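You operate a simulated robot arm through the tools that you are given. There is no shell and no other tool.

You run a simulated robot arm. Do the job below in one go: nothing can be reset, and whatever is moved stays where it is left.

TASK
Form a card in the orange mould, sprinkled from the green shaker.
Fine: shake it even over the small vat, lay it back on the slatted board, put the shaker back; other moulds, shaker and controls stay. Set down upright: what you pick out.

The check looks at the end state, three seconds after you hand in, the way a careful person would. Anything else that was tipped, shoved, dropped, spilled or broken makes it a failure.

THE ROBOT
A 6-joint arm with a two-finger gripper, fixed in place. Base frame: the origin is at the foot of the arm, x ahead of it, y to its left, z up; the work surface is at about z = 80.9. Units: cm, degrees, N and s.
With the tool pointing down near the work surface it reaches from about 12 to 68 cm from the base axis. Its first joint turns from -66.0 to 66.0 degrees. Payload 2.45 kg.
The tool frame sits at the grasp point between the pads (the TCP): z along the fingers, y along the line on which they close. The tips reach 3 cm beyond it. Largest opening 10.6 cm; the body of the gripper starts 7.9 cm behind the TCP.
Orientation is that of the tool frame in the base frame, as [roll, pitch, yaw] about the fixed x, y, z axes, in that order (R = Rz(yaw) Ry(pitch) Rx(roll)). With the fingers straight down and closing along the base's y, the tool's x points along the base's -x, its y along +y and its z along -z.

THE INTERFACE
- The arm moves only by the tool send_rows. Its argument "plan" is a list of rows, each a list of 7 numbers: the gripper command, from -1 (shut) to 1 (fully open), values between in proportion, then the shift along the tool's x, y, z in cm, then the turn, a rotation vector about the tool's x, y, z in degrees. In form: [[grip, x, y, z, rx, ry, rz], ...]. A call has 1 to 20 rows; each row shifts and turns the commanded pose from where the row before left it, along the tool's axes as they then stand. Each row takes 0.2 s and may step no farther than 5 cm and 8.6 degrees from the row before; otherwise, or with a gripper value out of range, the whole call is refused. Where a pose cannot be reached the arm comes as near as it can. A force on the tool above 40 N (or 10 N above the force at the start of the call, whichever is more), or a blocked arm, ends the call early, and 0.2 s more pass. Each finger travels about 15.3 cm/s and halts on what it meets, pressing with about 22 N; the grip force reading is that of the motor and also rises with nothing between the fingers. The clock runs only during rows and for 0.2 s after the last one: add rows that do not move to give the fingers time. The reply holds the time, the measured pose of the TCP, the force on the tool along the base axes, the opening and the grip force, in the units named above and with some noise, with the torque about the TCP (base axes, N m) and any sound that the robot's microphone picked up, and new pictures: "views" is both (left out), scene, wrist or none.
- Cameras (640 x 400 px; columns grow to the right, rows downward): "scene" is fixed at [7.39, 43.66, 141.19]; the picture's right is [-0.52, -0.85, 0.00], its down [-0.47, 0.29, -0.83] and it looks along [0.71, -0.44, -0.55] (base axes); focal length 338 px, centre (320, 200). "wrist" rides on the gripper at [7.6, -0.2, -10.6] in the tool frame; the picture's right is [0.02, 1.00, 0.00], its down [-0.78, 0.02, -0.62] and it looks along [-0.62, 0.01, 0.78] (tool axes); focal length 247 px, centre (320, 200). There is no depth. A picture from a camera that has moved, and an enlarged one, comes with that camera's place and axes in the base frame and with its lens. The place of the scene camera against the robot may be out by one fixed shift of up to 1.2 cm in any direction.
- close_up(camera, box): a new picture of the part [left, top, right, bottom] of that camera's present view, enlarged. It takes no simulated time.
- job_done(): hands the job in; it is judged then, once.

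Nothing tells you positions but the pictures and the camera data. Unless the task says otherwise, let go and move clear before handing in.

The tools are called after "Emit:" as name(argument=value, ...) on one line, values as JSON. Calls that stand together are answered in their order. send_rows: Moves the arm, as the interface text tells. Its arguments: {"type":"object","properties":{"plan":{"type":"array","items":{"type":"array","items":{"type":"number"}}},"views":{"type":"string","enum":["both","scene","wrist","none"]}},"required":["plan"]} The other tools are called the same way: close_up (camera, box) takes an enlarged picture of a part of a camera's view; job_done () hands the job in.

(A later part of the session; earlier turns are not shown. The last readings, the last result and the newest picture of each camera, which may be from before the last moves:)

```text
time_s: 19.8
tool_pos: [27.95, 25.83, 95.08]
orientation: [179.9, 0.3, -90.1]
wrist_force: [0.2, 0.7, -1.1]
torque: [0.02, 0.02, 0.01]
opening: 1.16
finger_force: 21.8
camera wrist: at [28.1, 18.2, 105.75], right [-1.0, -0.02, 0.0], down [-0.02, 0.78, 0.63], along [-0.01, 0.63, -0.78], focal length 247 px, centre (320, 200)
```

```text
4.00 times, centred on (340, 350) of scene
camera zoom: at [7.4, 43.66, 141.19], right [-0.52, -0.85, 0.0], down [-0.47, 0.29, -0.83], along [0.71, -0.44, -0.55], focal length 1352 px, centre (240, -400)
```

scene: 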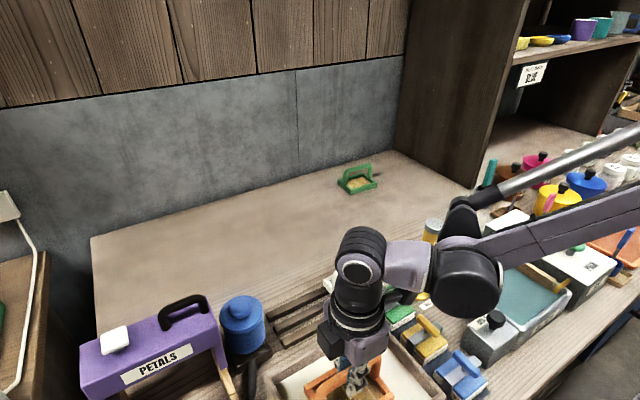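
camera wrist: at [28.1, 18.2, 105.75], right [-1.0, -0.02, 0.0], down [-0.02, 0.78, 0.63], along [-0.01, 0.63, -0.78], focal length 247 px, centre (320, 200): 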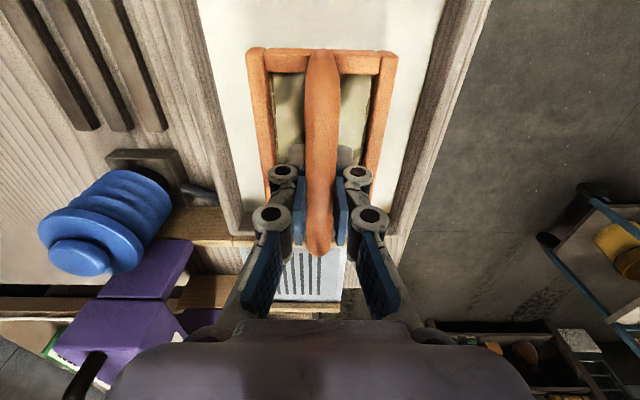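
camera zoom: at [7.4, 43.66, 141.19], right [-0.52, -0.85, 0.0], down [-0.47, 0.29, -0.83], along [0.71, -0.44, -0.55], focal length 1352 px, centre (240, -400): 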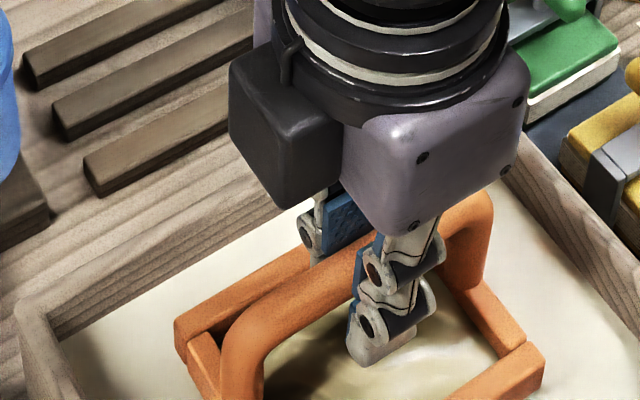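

A wet, uneven sheet sits on the screen. I'll shake it level in both horizontal directions over the vat.

Emit:
send_rows(plan=[[-1, 0.8, 0, 0, 0, 0, 0], [-1, -1.6, 0, 0, 0, 0, 0], [-1, 1.6, 0, 0, 0, 0, 0], [-1, -1.6, 0, 0, 0, 0, 0], [-1, 1.6, 0, 0, 0, 0, 0], [-1, -1.6, 0, 0, 0, 0, 0], [-1, 1.6, 0, 0, 0, 0, 0], [-1, -0.8, 0, 0, 0, 0, 0], [-1, 0, 0.8, 0, 0, 0, 0], [-1, 0, -1.6, 0, 0, 0, 0], [-1, 0, 1.6, 0, 0, 0, 0], [-1, 0, -1.6, 0, 0, 0, 0], [-1, 0, 1.6, 0, 0, 0, 0], [-1, 0, -1.6, 0, 0, 0, 0], [-1, 0, 1.6, 0, 0, 0, 0], [-1, 0, -0.8, 0, 0, 0, 0], [-1, 0, 0, 0, 0, 0, 0]], views="wrist")

Emit:
close_up(camera="wrist", box=[200, 0, 440, 200])

Emit:
close_up(camera="scene", box=[260, 300, 420, 400])

```text
time_s: 23.4
tool_pos: [28.05, 25.8, 95.2]
orientation: [180.0, 0.4, -90.2]
wrist_force: [0.5, -0.1, -1.0]
torque: [-0.03, -0.05, 0.0]
opening: 1.15
finger_force: 21.9
camera wrist: at [28.19, 18.16, 105.7], right [-1.0, -0.02, 0.0], down [-0.02, 0.78, 0.63], along [-0.01, 0.63, -0.78], focal length 247 px, centre (320, 200)
```

wrist: 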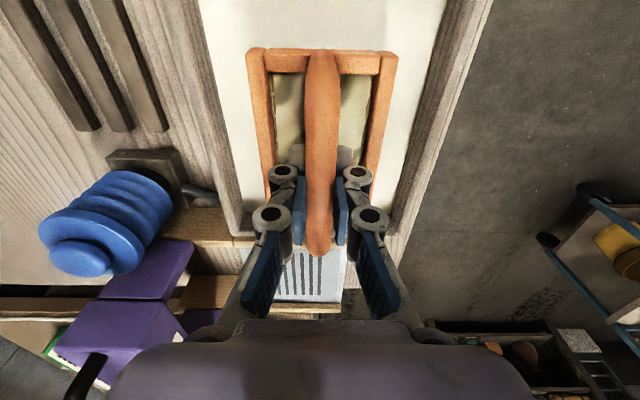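

```text
2.00 times, centred on (320, 100) of wrist
camera zoom: at [28.19, 18.16, 105.7], right [-1.0, -0.02, 0.0], down [-0.02, 0.78, 0.63], along [-0.01, 0.63, -0.78], focal length 494 px, centre (320, 400)
```

zoom: 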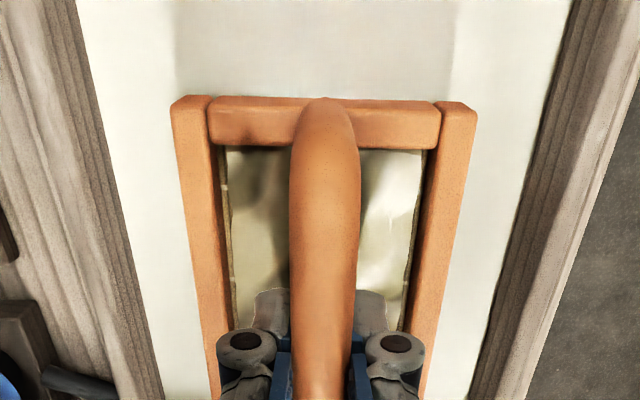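

```text
4.00 times, centred on (340, 350) of scene
camera zoom: at [7.4, 43.66, 141.19], right [-0.52, -0.85, 0.0], down [-0.47, 0.29, -0.83], along [0.71, -0.44, -0.55], focal length 1352 px, centre (240, -400)
```

zoom: 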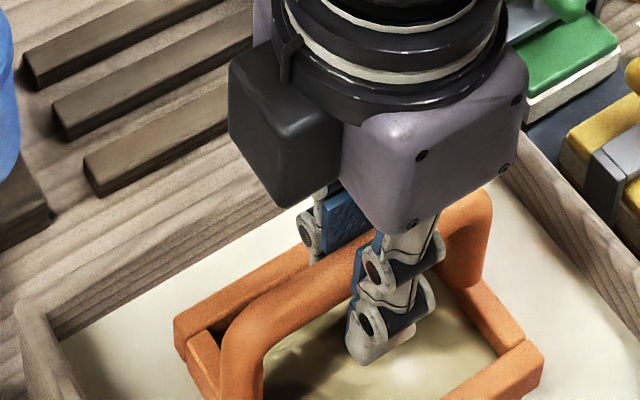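

The surface still looks somewhat wavy. I'll zoom in more before deciding how much to shake.

Emit:
close_up(camera="wrist", box=[260, 50, 380, 150])

Emit:
close_up(camera="scene", box=[310, 350, 400, 400])

```text
4.00 times, centred on (320, 100) of wrist
camera zoom: at [28.19, 18.16, 105.7], right [-1.0, -0.02, 0.0], down [-0.02, 0.78, 0.63], along [-0.01, 0.63, -0.78], focal length 988 px, centre (320, 600)
```

zoom: 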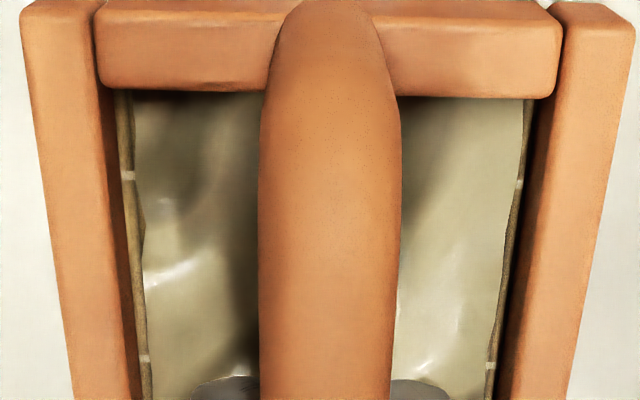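

```text
7.11 times, centred on (355, 375) of scene
camera zoom: at [7.4, 43.66, 141.19], right [-0.52, -0.85, 0.0], down [-0.47, 0.29, -0.83], along [0.71, -0.44, -0.55], focal length 2404 px, centre (71, -1044)
```

zoom: 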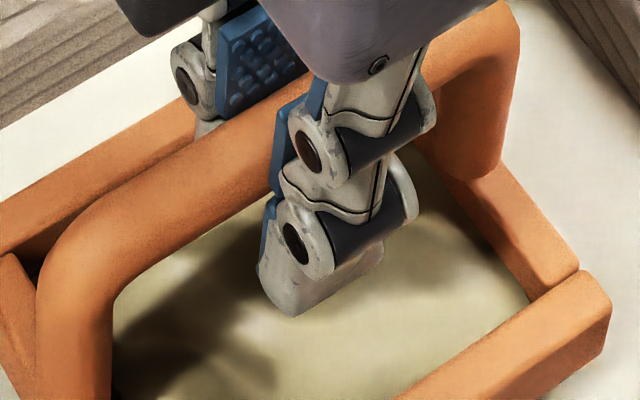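

It's still uneven, so I'll shake more vigorously, staying within the vat opening.

Emit:
send_rows(plan=[[-1, 1.4, 0, 0, 0, 0, 0], [-1, -2.8, 0, 0, 0, 0, 0], [-1, 2.8, 0, 0, 0, 0, 0], [-1, -2.8, 0, 0, 0, 0, 0], [-1, 2.8, 0, 0, 0, 0, 0], [-1, -2.8, 0, 0, 0, 0, 0], [-1, 2.8, 0, 0, 0, 0, 0], [-1, -2.8, 0, 0, 0, 0, 0], [-1, 1.4, 0, 0, 0, 0, 0], [-1, 0, 1.2, 0, 0, 0, 0], [-1, 0, -2.4, 0, 0, 0, 0], [-1, 0, 2.4, 0, 0, 0, 0], [-1, 0, -2.4, 0, 0, 0, 0], [-1, 0, 2.4, 0, 0, 0, 0], [-1, 0, -2.4, 0, 0, 0, 0], [-1, 0, 2.4, 0, 0, 0, 0], [-1, 0, -2.4, 0, 0, 0, 0], [-1, 0, 1.2, 0, 0, 0, 0], [-1, 0, 0, 0, 0, 0, 0]], views="wrist")

Emit:
close_up(camera="wrist", box=[260, 50, 380, 150])

Emit:
close_up(camera="scene", box=[310, 350, 400, 400])

```text
time_s: 27.4
tool_pos: [27.87, 25.91, 95.21]
orientation: [180.0, 0.3, -90.2]
wrist_force: [0.2, 0.4, -1.7]
torque: [0.01, 0.0, 0.0]
opening: 1.15
finger_force: 22.2
camera wrist: at [28.14, 18.28, 105.77], right [-1.0, -0.02, 0.0], down [-0.02, 0.78, 0.63], along [-0.01, 0.63, -0.78], focal length 247 px, centre (320, 200)
```

wrist: 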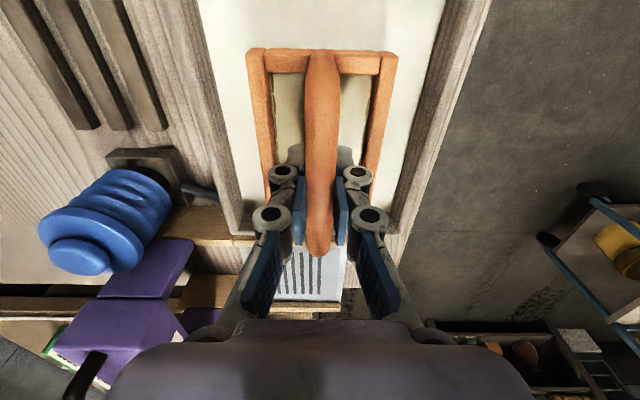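

```text
4.00 times, centred on (320, 100) of wrist
camera zoom: at [28.14, 18.28, 105.77], right [-1.0, -0.02, 0.0], down [-0.02, 0.78, 0.63], along [-0.01, 0.63, -0.78], focal length 988 px, centre (320, 600)
```

zoom: 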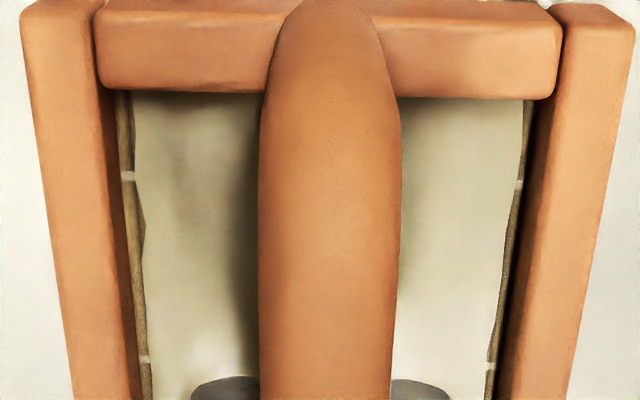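

```text
7.11 times, centred on (355, 375) of scene
camera zoom: at [7.4, 43.66, 141.19], right [-0.52, -0.85, 0.0], down [-0.47, 0.29, -0.83], along [0.71, -0.44, -0.55], focal length 2404 px, centre (71, -1044)
```

zoom: 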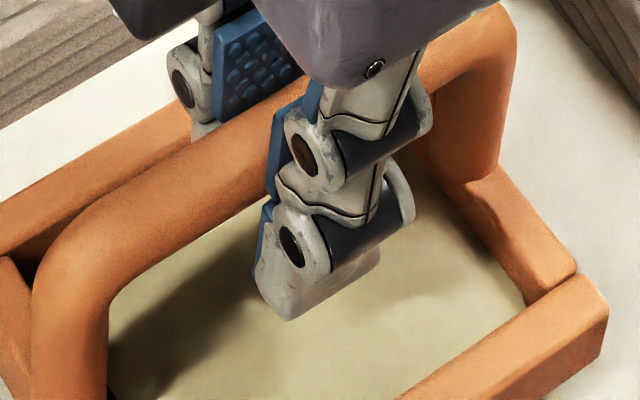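

Much smoother now. One more round, then a drain pause to check for drips.

Emit:
send_rows(plan=[[-1, 1.4, 0, 0, 0, 0, 0], [-1, -2.8, 0, 0, 0, 0, 0], [-1, 2.8, 0, 0, 0, 0, 0], [-1, -2.8, 0, 0, 0, 0, 0], [-1, 1.4, 0, 0, 0, 0, 0], [-1, 0, 1.2, 0, 0, 0, 0], [-1, 0, -2.4, 0, 0, 0, 0], [-1, 0, 2.4, 0, 0, 0, 0], [-1, 0, -2.4, 0, 0, 0, 0], [-1, 0, 1.2, 0, 0, 0, 0], [-1, 0, 0, 0, 0, 0, 0], [-1, 0, 0, 0, 0, 0, 0], [-1, 0, 0, 0, 0, 0, 0], [-1, 0, 0, 0, 0, 0, 0], [-1, 0, 0, 0, 0, 0, 0]], views="wrist")

Emit:
close_up(camera="wrist", box=[260, 50, 380, 150])

Emit:
close_up(camera="scene", box=[270, 320, 400, 400])

```text
time_s: 30.6
tool_pos: [28.03, 25.78, 94.96]
orientation: [-180.0, 0.3, -90.1]
wrist_force: [-0.1, -0.4, -0.7]
torque: [-0.01, 0.02, 0.01]
opening: 1.15
finger_force: 22.0
camera wrist: at [28.22, 18.19, 105.68], right [-1.0, -0.02, 0.0], down [-0.02, 0.78, 0.63], along [-0.01, 0.63, -0.78], focal length 247 px, centre (320, 200)
```

wrist: 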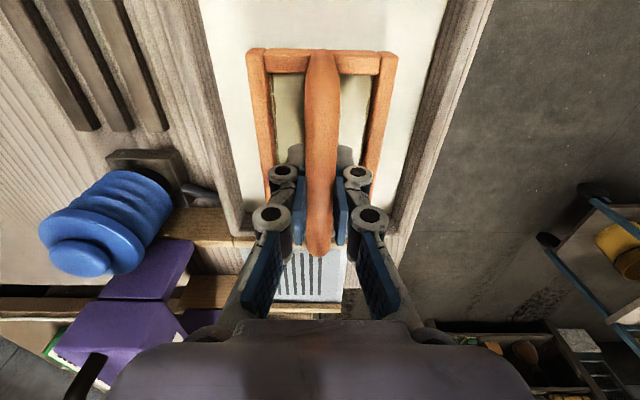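

```text
4.00 times, centred on (320, 100) of wrist
camera zoom: at [28.22, 18.19, 105.68], right [-1.0, -0.02, 0.0], down [-0.02, 0.78, 0.63], along [-0.01, 0.63, -0.78], focal length 988 px, centre (320, 600)
```

zoom: 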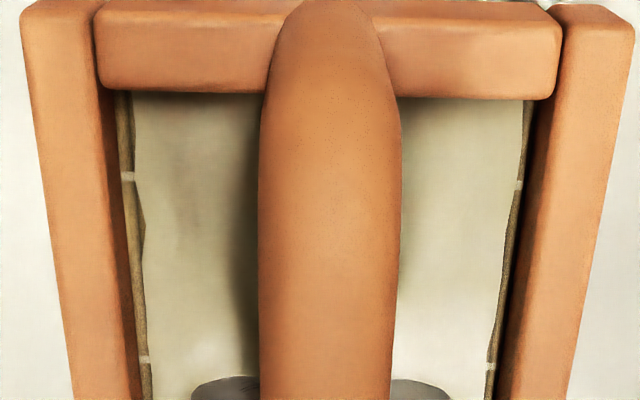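

```text
4.92 times, centred on (335, 360) of scene
camera zoom: at [7.4, 43.66, 141.19], right [-0.52, -0.85, 0.0], down [-0.47, 0.29, -0.83], along [0.71, -0.44, -0.55], focal length 1664 px, centre (246, -588)
```

zoom: 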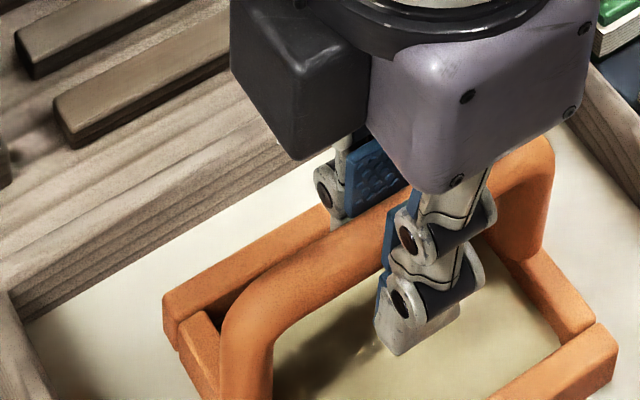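

The sheet is now even. I'll let it drain 4 s over the vat, then lift clear of the rim.

Emit:
send_rows(plan=[[-1, 0, 0, 0, 0, 0, 0], [-1, 0, 0, 0, 0, 0, 0], [-1, 0, 0, 0, 0, 0, 0], [-1, 0, 0, 0, 0, 0, 0], [-1, 0, 0, 0, 0, 0, 0], [-1, 0, 0, 0, 0, 0, 0], [-1, 0, 0, 0, 0, 0, 0], [-1, 0, 0, 0, 0, 0, 0], [-1, 0, 0, 0, 0, 0, 0], [-1, 0, 0, 0, 0, 0, 0], [-1, 0, 0, 0, 0, 0, 0], [-1, 0, 0, 0, 0, 0, 0], [-1, 0, 0, -1.3, 0, 0, 0], [-1, 0, 0, -1.3, 0, 0, 0], [-1, 0, 0, -1.3, 0, 0, 0], [-1, 0, 0, -1.2, 0, 0, 0], [-1, 0, 0, 0, 0, 0, 0], [-1, 0, 0, 0, 0, 0, 0], [-1, 0, 0, 0, 0, 0, 0], [-1, 0, 0, 0, 0, 0, 0]], views="both")

Emit:
close_up(camera="scene", box=[270, 300, 430, 400])

Emit:
close_up(camera="wrist", box=[200, 0, 440, 200])

```text
time_s: 34.8
tool_pos: [28.02, 25.75, 100.24]
orientation: [179.9, 0.3, -90.2]
wrist_force: [0.8, 0.3, -0.1]
torque: [-0.03, 0.0, 0.05]
opening: 1.14
finger_force: 22.5
camera wrist: at [28.24, 18.13, 110.8], right [-1.0, -0.02, 0.0], down [-0.02, 0.78, 0.63], along [-0.01, 0.63, -0.78], focal length 247 px, centre (320, 200)
```

scene: 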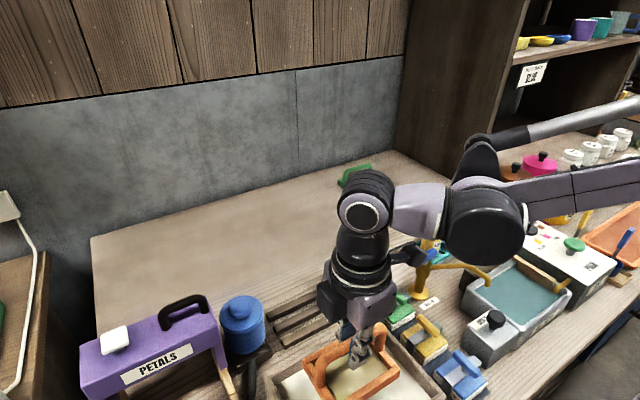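
wrist: 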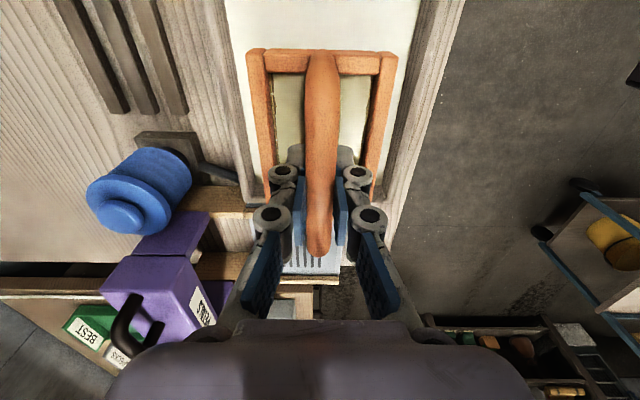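

```text
4.00 times, centred on (350, 350) of scene
camera zoom: at [7.4, 43.66, 141.19], right [-0.52, -0.85, 0.0], down [-0.47, 0.29, -0.83], along [0.71, -0.44, -0.55], focal length 1352 px, centre (200, -400)
```

zoom: 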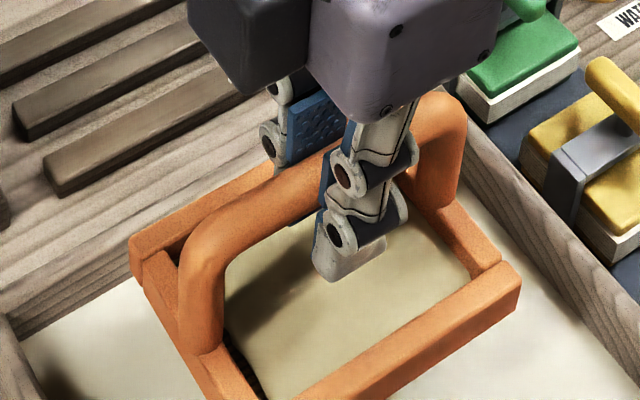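

```text
2.00 times, centred on (320, 100) of wrist
camera zoom: at [28.24, 18.13, 110.8], right [-1.0, -0.02, 0.0], down [-0.02, 0.78, 0.63], along [-0.01, 0.63, -0.78], focal length 494 px, centre (320, 400)
```

zoom: 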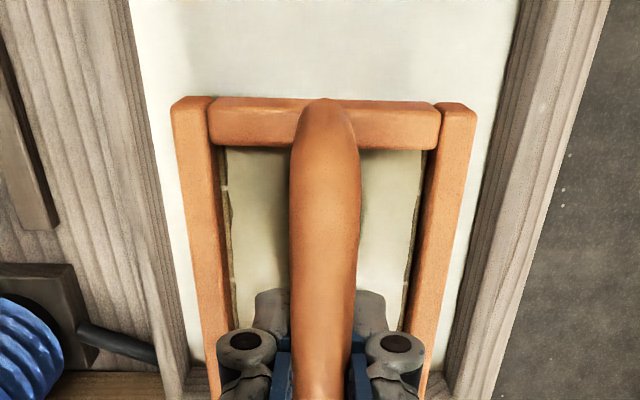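

The card is even and drained. I'll carry it smoothly back above its original spot on the slatted board.

Emit:
send_rows(plan=[[-1, 0.6, -1.2, 0, 0, 0, 0], [-1, 0.65, -2.2, 0, 0, 0, 0], [-1, 0.6, -2.8, 0, 0, 0, 0], [-1, 0, -3, 0, 0, 0, 0], [-1, 0, -3, 0, 0, 0, 0], [-1, 0, -3, 0, 0, 0, 0], [-1, 0, -2.6, 0, 0, 0, 0], [-1, 0, -1.5, 0, 0, 0, 0], [-1, 0, -0.75, 0, 0, 0, 0], [-1, 0, 0, 0, 0, 0, 0], [-1, 0, 0, 0, 0, 0, 0]], views="both")

Emit:
close_up(camera="scene", box=[220, 215, 380, 340])

```text
time_s: 37.2
tool_pos: [48.04, 23.81, 100.35]
orientation: [-180.0, 0.3, -90.1]
wrist_force: [0.1, 0.1, 0.1]
torque: [-0.04, 0.0, -0.02]
opening: 1.15
finger_force: 22.2
camera wrist: at [48.24, 16.28, 111.0], right [-1.0, -0.02, 0.0], down [-0.02, 0.78, 0.63], along [-0.01, 0.63, -0.78], focal length 247 px, centre (320, 200)
```

scene: 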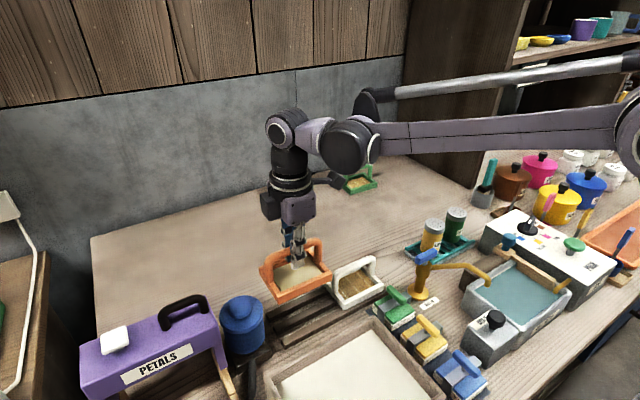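
wrist: 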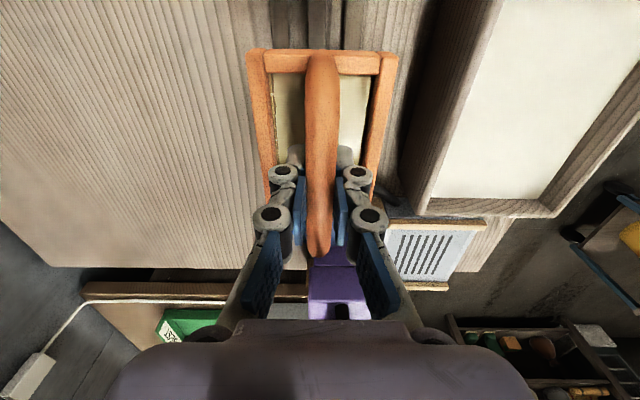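

```text
3.20 times, centred on (300, 278) of scene
camera zoom: at [7.4, 43.66, 141.19], right [-0.52, -0.85, 0.0], down [-0.47, 0.29, -0.83], along [0.71, -0.44, -0.55], focal length 1082 px, centre (384, -48)
```

zoom: 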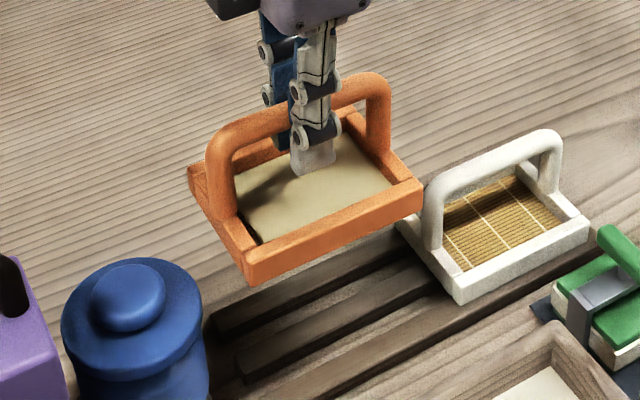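

Directly above the original place. I'll lower it and slow down near contact.

Emit:
send_rows(plan=[[-1, 0, 0, 2, 0, 0, 0], [-1, 0, 0, 2.5, 0, 0, 0], [-1, 0, 0, 2.5, 0, 0, 0], [-1, 0, 0, 2, 0, 0, 0], [-1, 0, 0, 1.2, 0, 0, 0], [-1, 0, 0, 0.8, 0, 0, 0], [-1, 0, 0, 0.5, 0, 0, 0], [-1, 0, 0, 0.3, 0, 0, 0], [-1, 0, 0, 0, 0, 0, 0], [-1, 0, 0, 0, 0, 0, 0]], views="wrist")

Emit:
close_up(camera="scene", box=[220, 235, 380, 360])

```text
time_s: 39.4
tool_pos: [48.04, 24.04, 88.42]
orientation: [180.0, 0.3, -90.0]
wrist_force: [0.5, 1.2, -0.3]
torque: [0.0, 0.02, -0.04]
opening: 1.16
finger_force: 21.8
camera wrist: at [48.16, 16.4, 99.0], right [-1.0, -0.02, 0.0], down [-0.02, 0.78, 0.63], along [-0.01, 0.63, -0.78], focal length 247 px, centre (320, 200)
```

wrist: 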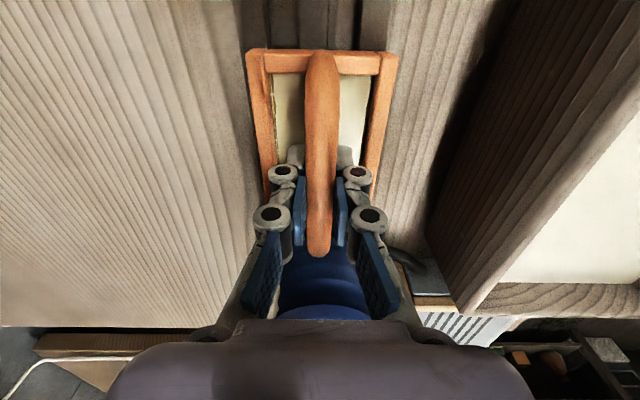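

```text
3.20 times, centred on (300, 298) of scene
camera zoom: at [7.4, 43.66, 141.19], right [-0.52, -0.85, 0.0], down [-0.47, 0.29, -0.83], along [0.71, -0.44, -0.55], focal length 1082 px, centre (384, -112)
```

zoom: 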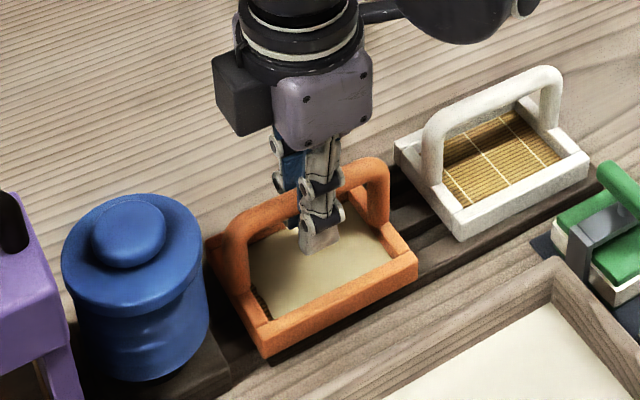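

It matches its original position in the picture. I'll ease down the last 0.1 cm, then open to the same partial opening as before.

Emit:
send_rows(plan=[[-1, 0, 0, 0.1, 0, 0, 0], [-1, 0, 0, 0, 0, 0, 0], [-0.9, 0, 0, 0, 0, 0, 0], [-0.7, 0, 0, 0, 0, 0, 0], [-0.5, 0, 0, 0, 0, 0, 0], [-0.3, 0, 0, 0, 0, 0, 0], [-0.2, 0, 0, 0, 0, 0, 0], [-0.2, 0, 0, 0, 0, 0, 0]], views="wrist")

Emit:
close_up(camera="scene", box=[220, 225, 380, 350])

```text
time_s: 41.2
tool_pos: [47.98, 23.96, 88.17]
orientation: [-179.9, 0.2, -90.1]
wrist_force: [0.2, 0.3, 0.6]
torque: [0.0, -0.03, -0.04]
opening: 4.23
finger_force: 0.0
camera wrist: at [48.18, 16.38, 98.91], right [-1.0, -0.02, 0.0], down [-0.02, 0.78, 0.63], along [-0.01, 0.63, -0.78], focal length 247 px, centre (320, 200)
```

wrist: 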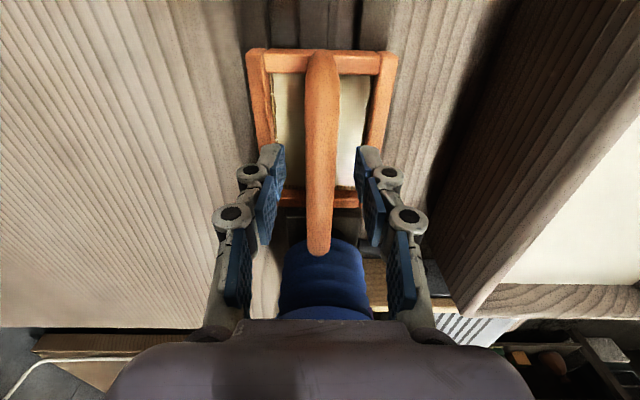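

```text
3.20 times, centred on (300, 288) of scene
camera zoom: at [7.39, 43.66, 141.19], right [-0.52, -0.85, 0.0], down [-0.47, 0.29, -0.83], along [0.71, -0.44, -0.55], focal length 1082 px, centre (384, -80)
```

zoom: 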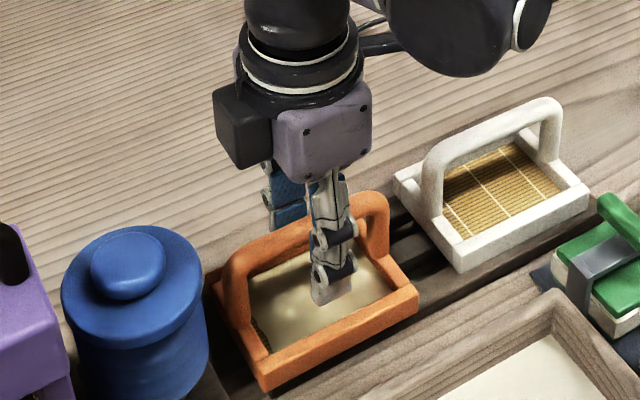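

Released cleanly. I'll rise straight up clear of the handle and check the card.

Emit:
send_rows(plan=[[-0.2, 0, 0, -1.5, 0, 0, 0], [-0.2, 0, 0, -3, 0, 0, 0], [-0.2, 0, 0, -4, 0, 0, 0], [-0.2, 0, 0, -4, 0, 0, 0], [-0.2, 0, 0, -4, 0, 0, 0], [-0.2, 0, 0, -4, 0, 0, 0], [-0.2, 0, 0, -2, 0, 0, 0], [-0.2, 0, 0, 0, 0, 0, 0]], views="both")

Emit:
close_up(camera="wrist", box=[260, 0, 380, 100])

Emit:
close_up(camera="scene", box=[250, 270, 350, 350])

```text
time_s: 43.0
tool_pos: [48.28, 23.72, 110.87]
orientation: [-180.0, 0.3, -90.1]
wrist_force: [-0.3, 0.1, 0.3]
torque: [0.0, 0.0, 0.01]
opening: 4.22
finger_force: 0.0
camera wrist: at [48.41, 16.14, 121.55], right [-1.0, -0.02, 0.0], down [-0.02, 0.78, 0.63], along [-0.01, 0.63, -0.78], focal length 247 px, centre (320, 200)
```

scene: 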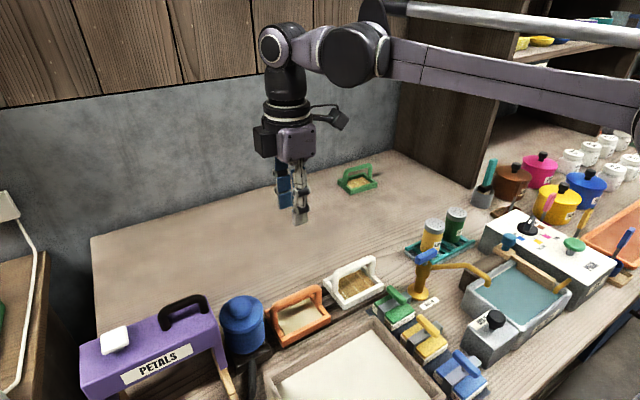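
wrist: 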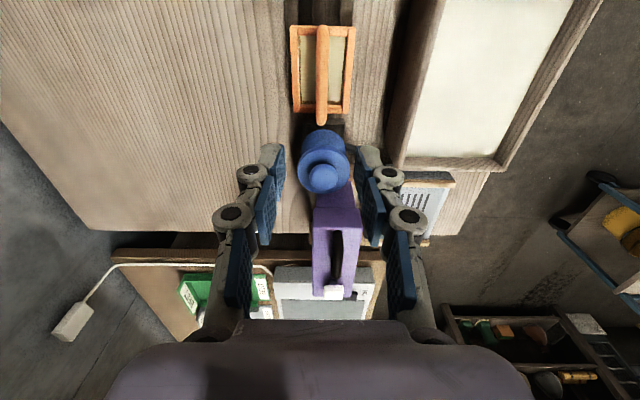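

```text
4.00 times, centred on (320, 50) of wrist
camera zoom: at [48.41, 16.14, 121.55], right [-1.0, -0.02, 0.0], down [-0.02, 0.78, 0.63], along [-0.01, 0.63, -0.78], focal length 988 px, centre (320, 800)
```

zoom: 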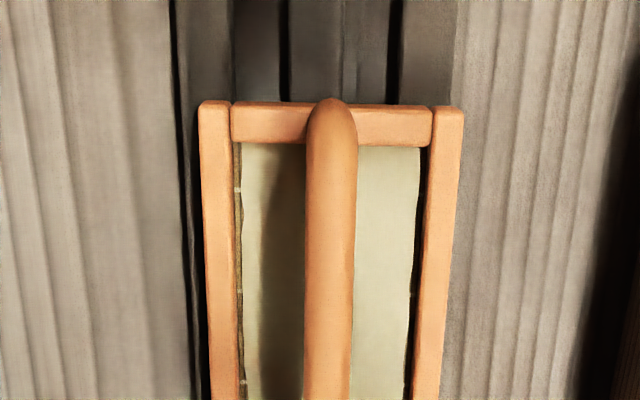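

```text
5.00 times, centred on (300, 310) of scene
camera zoom: at [7.39, 43.66, 141.19], right [-0.52, -0.85, 0.0], down [-0.47, 0.29, -0.83], along [0.71, -0.44, -0.55], focal length 1690 px, centre (420, -350)
```

zoom: 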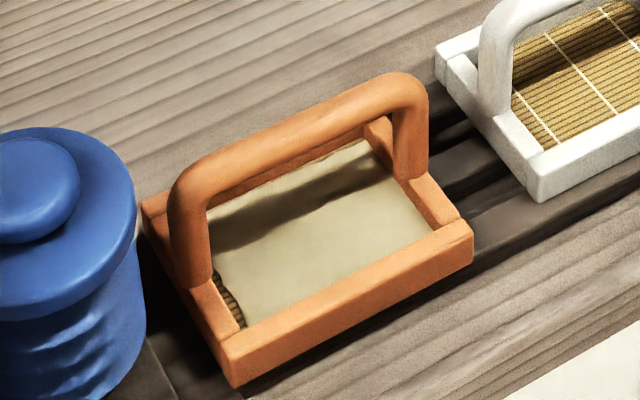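

The card lies flat and even in the mould on the slatted board. Before touching the shaker I'll rehearse the sprinkling orientation in free air: tool horizontal, wrist camera below.

Emit:
send_rows(plan=[[0.3, 0, 0, 0, 0, 0, 8], [0.3, 0, 0, 0, 0, 0, 8], [0.3, 0, 0, 0, 0, 0, 8], [0.3, 0, 0, 0, 0, 0, 8], [0.3, 0, 0, 0, 0, 0, 8], [0.3, 0, 0, 0, 0, 0, 8], [0.3, 0, 0, 0, 0, 0, 8], [0.3, 0, 0, 0, 0, 0, 7.5], [0.3, 0, 0, 0, 0, -8.2, 0], [0.3, 0, 0, 0, 0, -8.2, 0], [0.3, 0, 0, 0, 0, -8.2, 0], [0.3, 0, 0, 0, 0, -8.2, 0], [0.3, 0, 0, 0, 0, -8.2, 0], [0.3, 0, 0, 0, 0, -8.2, 0], [0.3, 0, 0, 0, 0, -8.2, 0], [0.3, 0, 0, 0, 0, -8.2, 0], [0.3, 0, 0, 0, 0, -8.2, 0], [0.3, 0, 0, 0, 0, -8.2, 0], [0.3, 0, 0, 0, 0, -8, 0], [0.3, 0, 0, 0, 0, 0, 0]], views="both")

```text
time_s: 47.2
tool_pos: [47.84, 23.72, 110.78]
orientation: [43.7, 89.6, 70.1]
wrist_force: [0.9, 0.3, 0.4]
torque: [0.03, 0.0, 0.0]
opening: 6.91
finger_force: 0.0
camera wrist: at [38.56, 19.08, 103.19], right [-0.44, 0.9, -0.02], down [-0.57, -0.27, 0.78], along [0.69, 0.36, 0.63], focal length 247 px, centre (320, 200)
```

scene: 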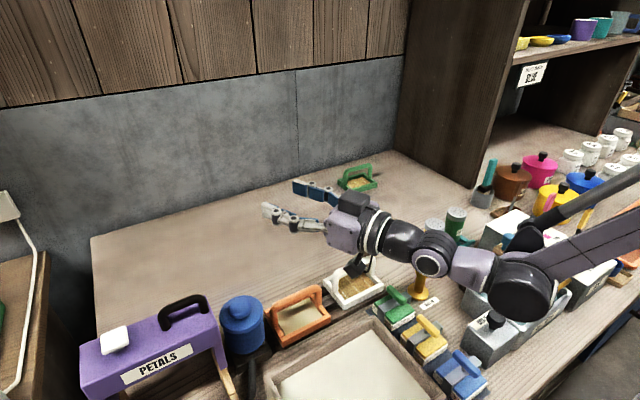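
wrist: 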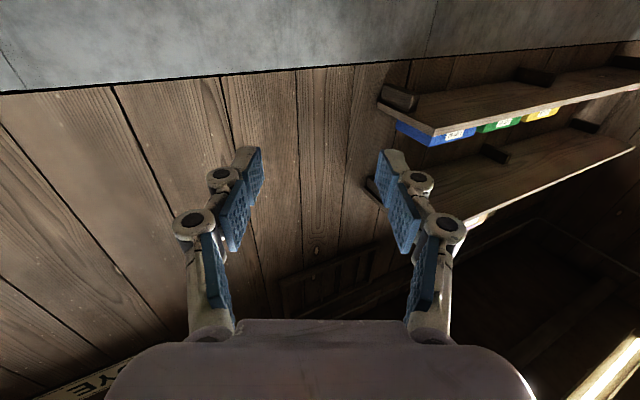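

That pose is reachable. I'll test pitching further up and rolling about the tool axis.

Emit:
send_rows(plan=[[0.3, 0, 0, 0, 0, -8, 0], [0.3, 0, 0, 0, 0, -8, 0], [0.3, 0, 0, 0, 0, -8, 0], [0.3, 0, 0, 0, 0, -8, 0], [0.3, 0, 0, 0, 0, 0, 0]], views="scene")

```text
time_s: 48.4
tool_pos: [49.13, 24.46, 112.75]
orientation: [0.5, 57.8, 26.8]
wrist_force: [-0.3, -1.3, 0.4]
torque: [0.0, 0.01, -0.04]
opening: 6.89
finger_force: 0.1
out of reach, approached as far as the arm can: row 3, 4
```

scene: 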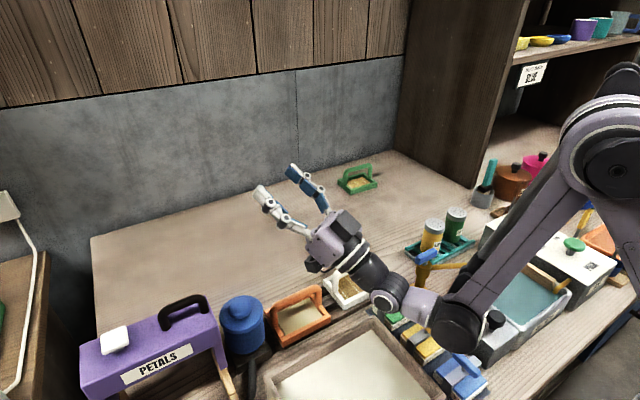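

Pitching up to about 30° is possible. I'll go back to horizontal and test the roll.

Emit:
send_rows(plan=[[0.3, 0, 0, 0, 0, 8, 0], [0.3, 0, 0, 0, 0, 8, 0], [0.3, 0, 0, 0, 0, 8, 0], [0.3, 0, 0, 0, 0, 7.6, 0], [0.3, 0, 0, 0, 0, 0, -8.4], [0.3, 0, 0, 0, 0, 0, -8.4], [0.3, 0, 0, 0, 0, 0, -8.4], [0.3, 0, 0, 0, 0, 0, -8.4], [0.3, 0, 0, 0, 0, 0, -8.4], [0.3, 0, 0, 0, 0, 0, -8.4], [0.3, 0, 0, 0, 0, 0, -8.4], [0.3, 0, 0, 0, 0, 0, -8.4], [0.3, 0, 0, 0, 0, 0, -8.4], [0.3, 0, 0, 0, 0, 0, -8.4], [0.3, 0, 0, 0, 0, 0, -8.4], [0.3, 0, 0, 0, 0, 0, -8.4], [0.3, 0, 0, 0, 0, 0, -8.4], [0.3, 0, 0, 0, 0, 0, -8.4], [0.3, 0, 0, 0, 0, 0, -8.4], [0.3, 0, 0, 0, 0, 0, -8.4]], views="none")

Emit:
send_rows(plan=[[0.3, 0, 0, 0, 0, 0, -8.4], [0.3, 0, 0, 0, 0, 0, -8.4], [0.3, 0, 0, 0, 0, 0, -8.4], [0.3, 0, 0, 0, 0, 0, -8.4], [0.3, 0, 0, 0, 0, 0, -8.4], [0.3, 0, 0, 0, 0, 0, -3.6], [0.3, 0, 0, 0, 0, 0, 0]], views="both")

```text
time_s: 52.6
tool_pos: [49.1, 24.4, 112.69]
orientation: [-89.2, -44.2, -64.2]
wrist_force: [0.5, 0.0, 0.7]
torque: [-0.01, 0.03, 0.0]
opening: 6.89
finger_force: 0.1
```

```text
time_s: 54.2
tool_pos: [49.23, 24.36, 112.66]
orientation: [-18.5, -89.4, -135.1]
wrist_force: [-0.4, -0.5, 0.6]
torque: [-0.01, 0.0, -0.04]
opening: 6.88
finger_force: 0.1
camera wrist: at [39.63, 19.79, 120.26], right [0.45, -0.9, 0.02], down [-0.54, -0.29, -0.79], along [0.71, 0.34, -0.61], focal length 247 px, centre (320, 200)
```

scene: 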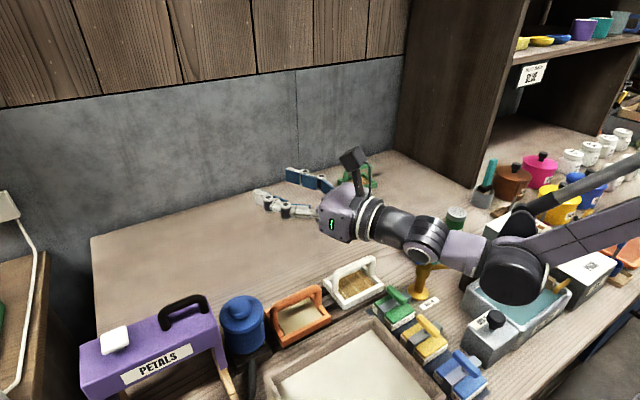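
wrist: 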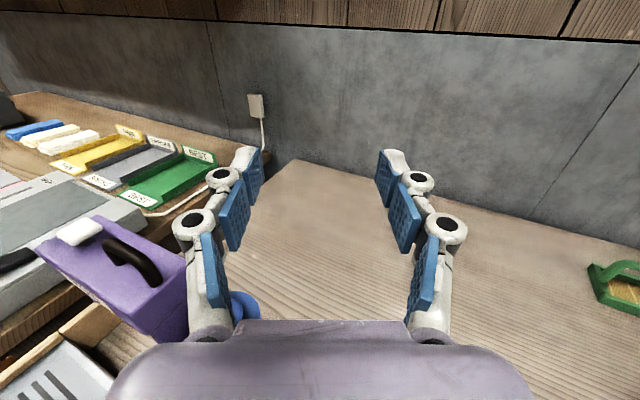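

Full roll works, so I can grip the shaker with the camera on top, then roll 180° to invert it. I'll swing along an arc to above the green shaker and tilt the tool 35° down.

Emit:
send_rows(plan=[[0.3, 0, 4.546, -0.189, -4.75, 0, 0], [0.3, 0, 4.546, -0.189, -4.75, 0, 0], [0.3, 0, 4.546, -0.189, -4.75, 0, 0], [0.3, 0, 4.546, -0.189, -4.75, 0, 0], [0.3, 0, 4.546, -0.189, -4.75, 0, 0], [0.3, 0, 4.546, -0.189, -4.75, 0, 0], [0.3, 0, 4.546, -0.189, -4.75, 0, 0], [0.3, 0, 4.546, -0.189, -4.75, 0, 0], [0.3, 0, 4.546, -0.189, -4.75, 0, 0], [0.3, 0, 4.546, -0.189, -4.75, 0, 0], [0.3, 0, 4.546, -0.189, -4.75, 0, 0], [0.3, 0, 0, -2, 0, -7, 0], [0.3, 0, 0, -2, 0, -7, 0], [0.3, 0, 0, -2, 0, -7, 0], [0.3, 0, 0, -2, 0, -7, 0], [0.3, 0, 0, -2, 0, -7, 0], [0.3, 0, 0, 0, 0, 0, 0]], views="both")

```text
time_s: 57.8
tool_pos: [41.41, -18.04, 114.69]
orientation: [-179.1, -55.1, -27.1]
wrist_force: [0.9, -0.5, 0.3]
torque: [-0.03, 0.01, 0.01]
opening: 6.91
finger_force: 0.0
out of reach, approached as far as the arm can: row 13, 14, 15, 16
camera wrist: at [37.61, -16.01, 127.05], right [-0.43, -0.9, 0.01], down [-0.87, 0.41, -0.29], along [0.25, -0.13, -0.96], focal length 247 px, centre (320, 200)
```

scene: 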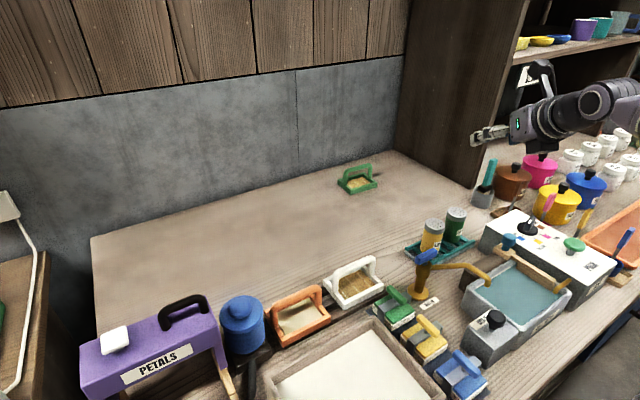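
wrist: 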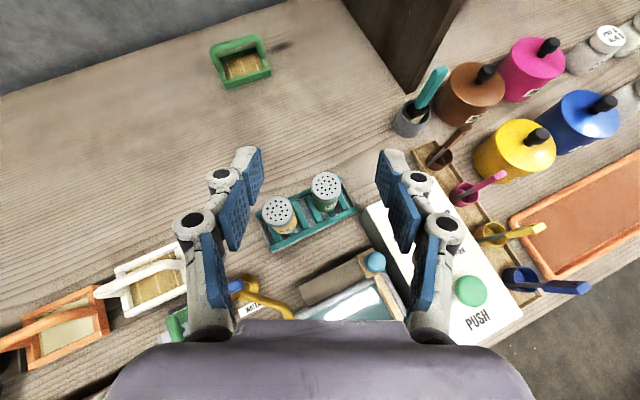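

The tool is at 35° down and both shakers are visible. I'll zoom in for precise positions.

Emit:
close_up(camera="wrist", box=[240, 150, 400, 270])

Emit:
close_up(camera="scene", box=[390, 190, 490, 270])

```text
3.33 times, centred on (320, 210) of wrist
camera zoom: at [37.61, -16.01, 127.05], right [-0.43, -0.9, 0.01], down [-0.87, 0.41, -0.29], along [0.25, -0.13, -0.96], focal length 823 px, centre (320, 167)
```

zoom: 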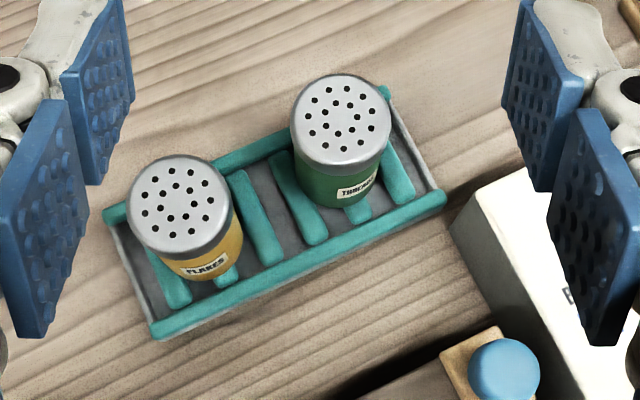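

```text
5.00 times, centred on (440, 230) of scene
camera zoom: at [7.39, 43.66, 141.19], right [-0.52, -0.85, 0.0], down [-0.47, 0.29, -0.83], along [0.71, -0.44, -0.55], focal length 1690 px, centre (-280, 50)
```

zoom: 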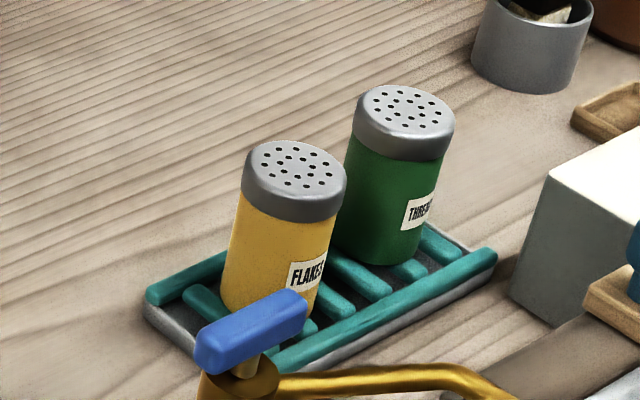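

The green shaker is at about (48.5, -22.7), spanning z≈83–91.6, and the yellow one is too close for an angled grip there. Plan: pick the shaker straight down with fingers closing along x, stand it briefly on the clear bench, then regrip it from the side so it can be inverted. First I'll reorient to tool-down.

Emit:
send_rows(plan=[[0.3, 0, 0, 0, 0, -7.86, 0], [0.3, 0, 0, 0, 0, -7.86, 0], [0.3, 0, 0, 0, 0, -7.86, 0], [0.3, 0, 0, 0, 0, -7.86, 0], [0.3, 0, 0, 0, 0, -7.86, 0], [0.3, 0, 0, 0, 0, -7.86, 0], [0.3, 0, 0, 0, 0, -7.84, 0], [0.3, 0, 0, 0, 0, 0, 7.9], [0.3, 0, 0, 0, 0, 0, 7.9], [0.3, 0, 0, 0, 0, 0, 7.9], [0.3, 0, 0, 0, 0, 0, 7.9], [0.3, 0, 0, 0, 0, 0, 7.9], [0.3, 0, 0, 0, 0, 0, 7.9], [0.3, 0, 0, 0, 0, 0, 7.9], [0.3, 0, 0, 0, 0, 0, 7.7], [0.3, 0, 0, 0, 0, 0, 0]], views="none")

```text
time_s: 61.2
tool_pos: [42.96, -14.27, 114.52]
orientation: [-179.6, 0.5, -89.0]
wrist_force: [0.5, 0.1, 0.4]
torque: [-0.01, -0.02, 0.01]
opening: 6.89
finger_force: 0.1
out of reach, approached as far as the arm can: row 1, 2, 3, 4, 5, 6, 7
```

Tool is down with the fingers closing along x. Moving above the green shaker.

Emit:
send_rows(plan=[[0.3, 2.1, -1.4, 2.8, 0, 0, 1], [0.3, 2.1, -1.4, 2.8, 0, 0, 0], [0.3, 2.1, -1.4, 2.8, 0, 0, 0], [0.3, 2.1, -1.34, 2.8, 0, 0, 0], [0.3, 0, 0, 0, 0, 0, 0], [0.3, 0, 0, 0, 0, 0, 0]], views="both")

Emit:
close_up(camera="wrist", box=[240, 0, 400, 120])

Emit:
close_up(camera="scene", box=[390, 130, 550, 270])

```text
time_s: 62.6
tool_pos: [48.41, -22.62, 103.23]
orientation: [-179.7, 0.6, -89.9]
wrist_force: [0.2, 0.3, 0.4]
torque: [0.0, 0.0, -0.02]
opening: 6.89
finger_force: 0.0
camera wrist: at [48.65, -30.28, 113.82], right [-1.0, -0.02, -0.01], down [-0.02, 0.78, 0.63], along [-0.01, 0.63, -0.78], focal length 247 px, centre (320, 200)
```

scene: 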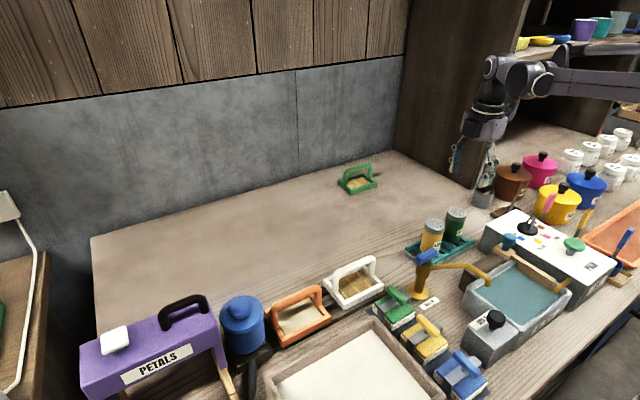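
wrist: 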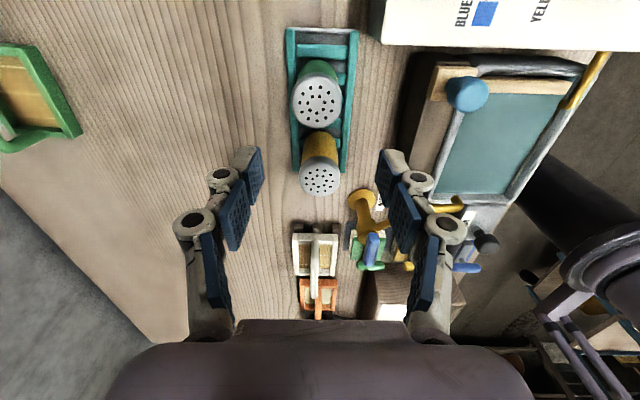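

```text
3.33 times, centred on (320, 60) of wrist
camera zoom: at [48.65, -30.28, 113.82], right [-1.0, -0.02, -0.01], down [-0.02, 0.78, 0.63], along [-0.01, 0.63, -0.78], focal length 823 px, centre (320, 667)
```

zoom: 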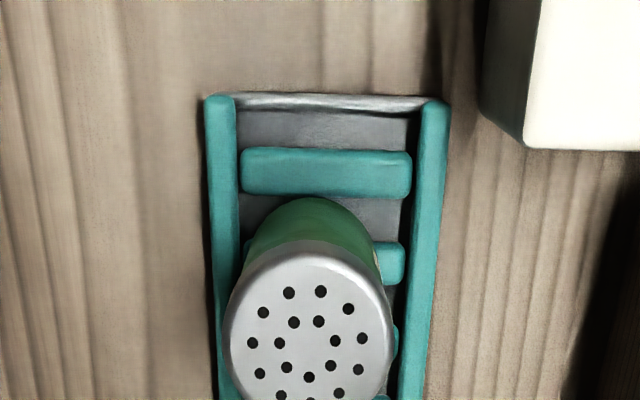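

```text
2.86 times, centred on (470, 200) of scene
camera zoom: at [7.4, 43.66, 141.19], right [-0.52, -0.85, 0.0], down [-0.47, 0.29, -0.83], along [0.71, -0.44, -0.55], focal length 966 px, centre (-109, 200)
```

zoom: 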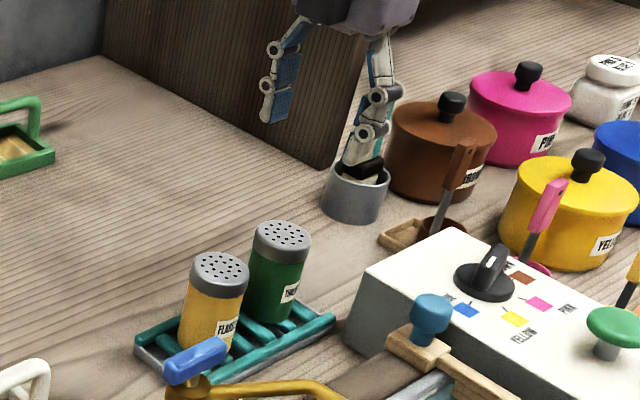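

Aligned within half a centimetre. I'll correct by +0.4 in x and -0.4 in y and lower to just above the cap.

Emit:
send_rows(plan=[[0.3, 0.4, -0.4, 2, 0, 0, 0], [0.3, 0, 0, 2.5, 0, 0, 0], [0.3, 0, 0, 2.5, 0, 0, 0], [0.3, 0, 0, 0, 0, 0, 0], [0.3, 0, 0, 0, 0, 0, 0]], views="wrist")

Emit:
close_up(camera="wrist", box=[200, 40, 440, 240])

Emit:
close_up(camera="scene", box=[400, 150, 520, 260])

```text
time_s: 63.8
tool_pos: [48.93, -22.74, 96.4]
orientation: [-179.6, 0.5, -90.0]
wrist_force: [-0.6, 0.7, 0.4]
torque: [0.04, 0.0, 0.0]
opening: 6.87
finger_force: 0.0
camera wrist: at [49.09, -30.45, 106.94], right [-1.0, -0.02, -0.01], down [-0.02, 0.78, 0.63], along [-0.01, 0.63, -0.78], focal length 247 px, centre (320, 200)
```

wrist: 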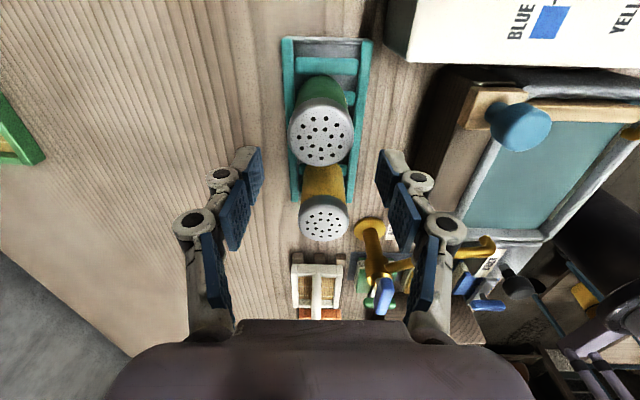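

```text
2.00 times, centred on (320, 140) of wrist
camera zoom: at [49.09, -30.45, 106.94], right [-1.0, -0.02, -0.01], down [-0.02, 0.78, 0.63], along [-0.01, 0.63, -0.78], focal length 494 px, centre (320, 320)
```

zoom: 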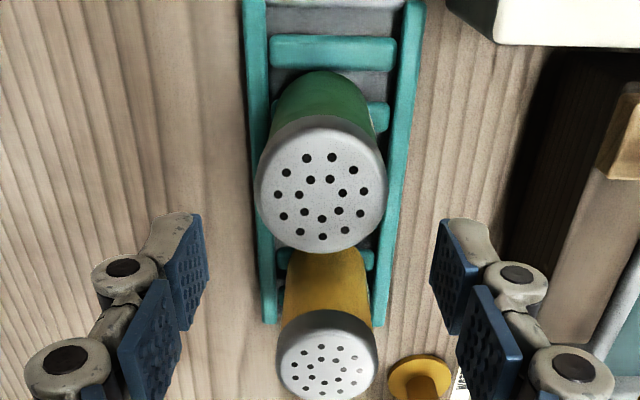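

```text
3.64 times, centred on (460, 205) of scene
camera zoom: at [7.39, 43.66, 141.19], right [-0.52, -0.85, 0.0], down [-0.47, 0.29, -0.83], along [0.71, -0.44, -0.55], focal length 1229 px, centre (-189, 182)
```

zoom: 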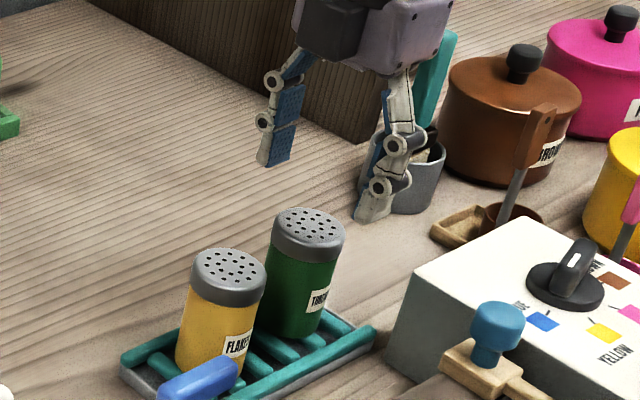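

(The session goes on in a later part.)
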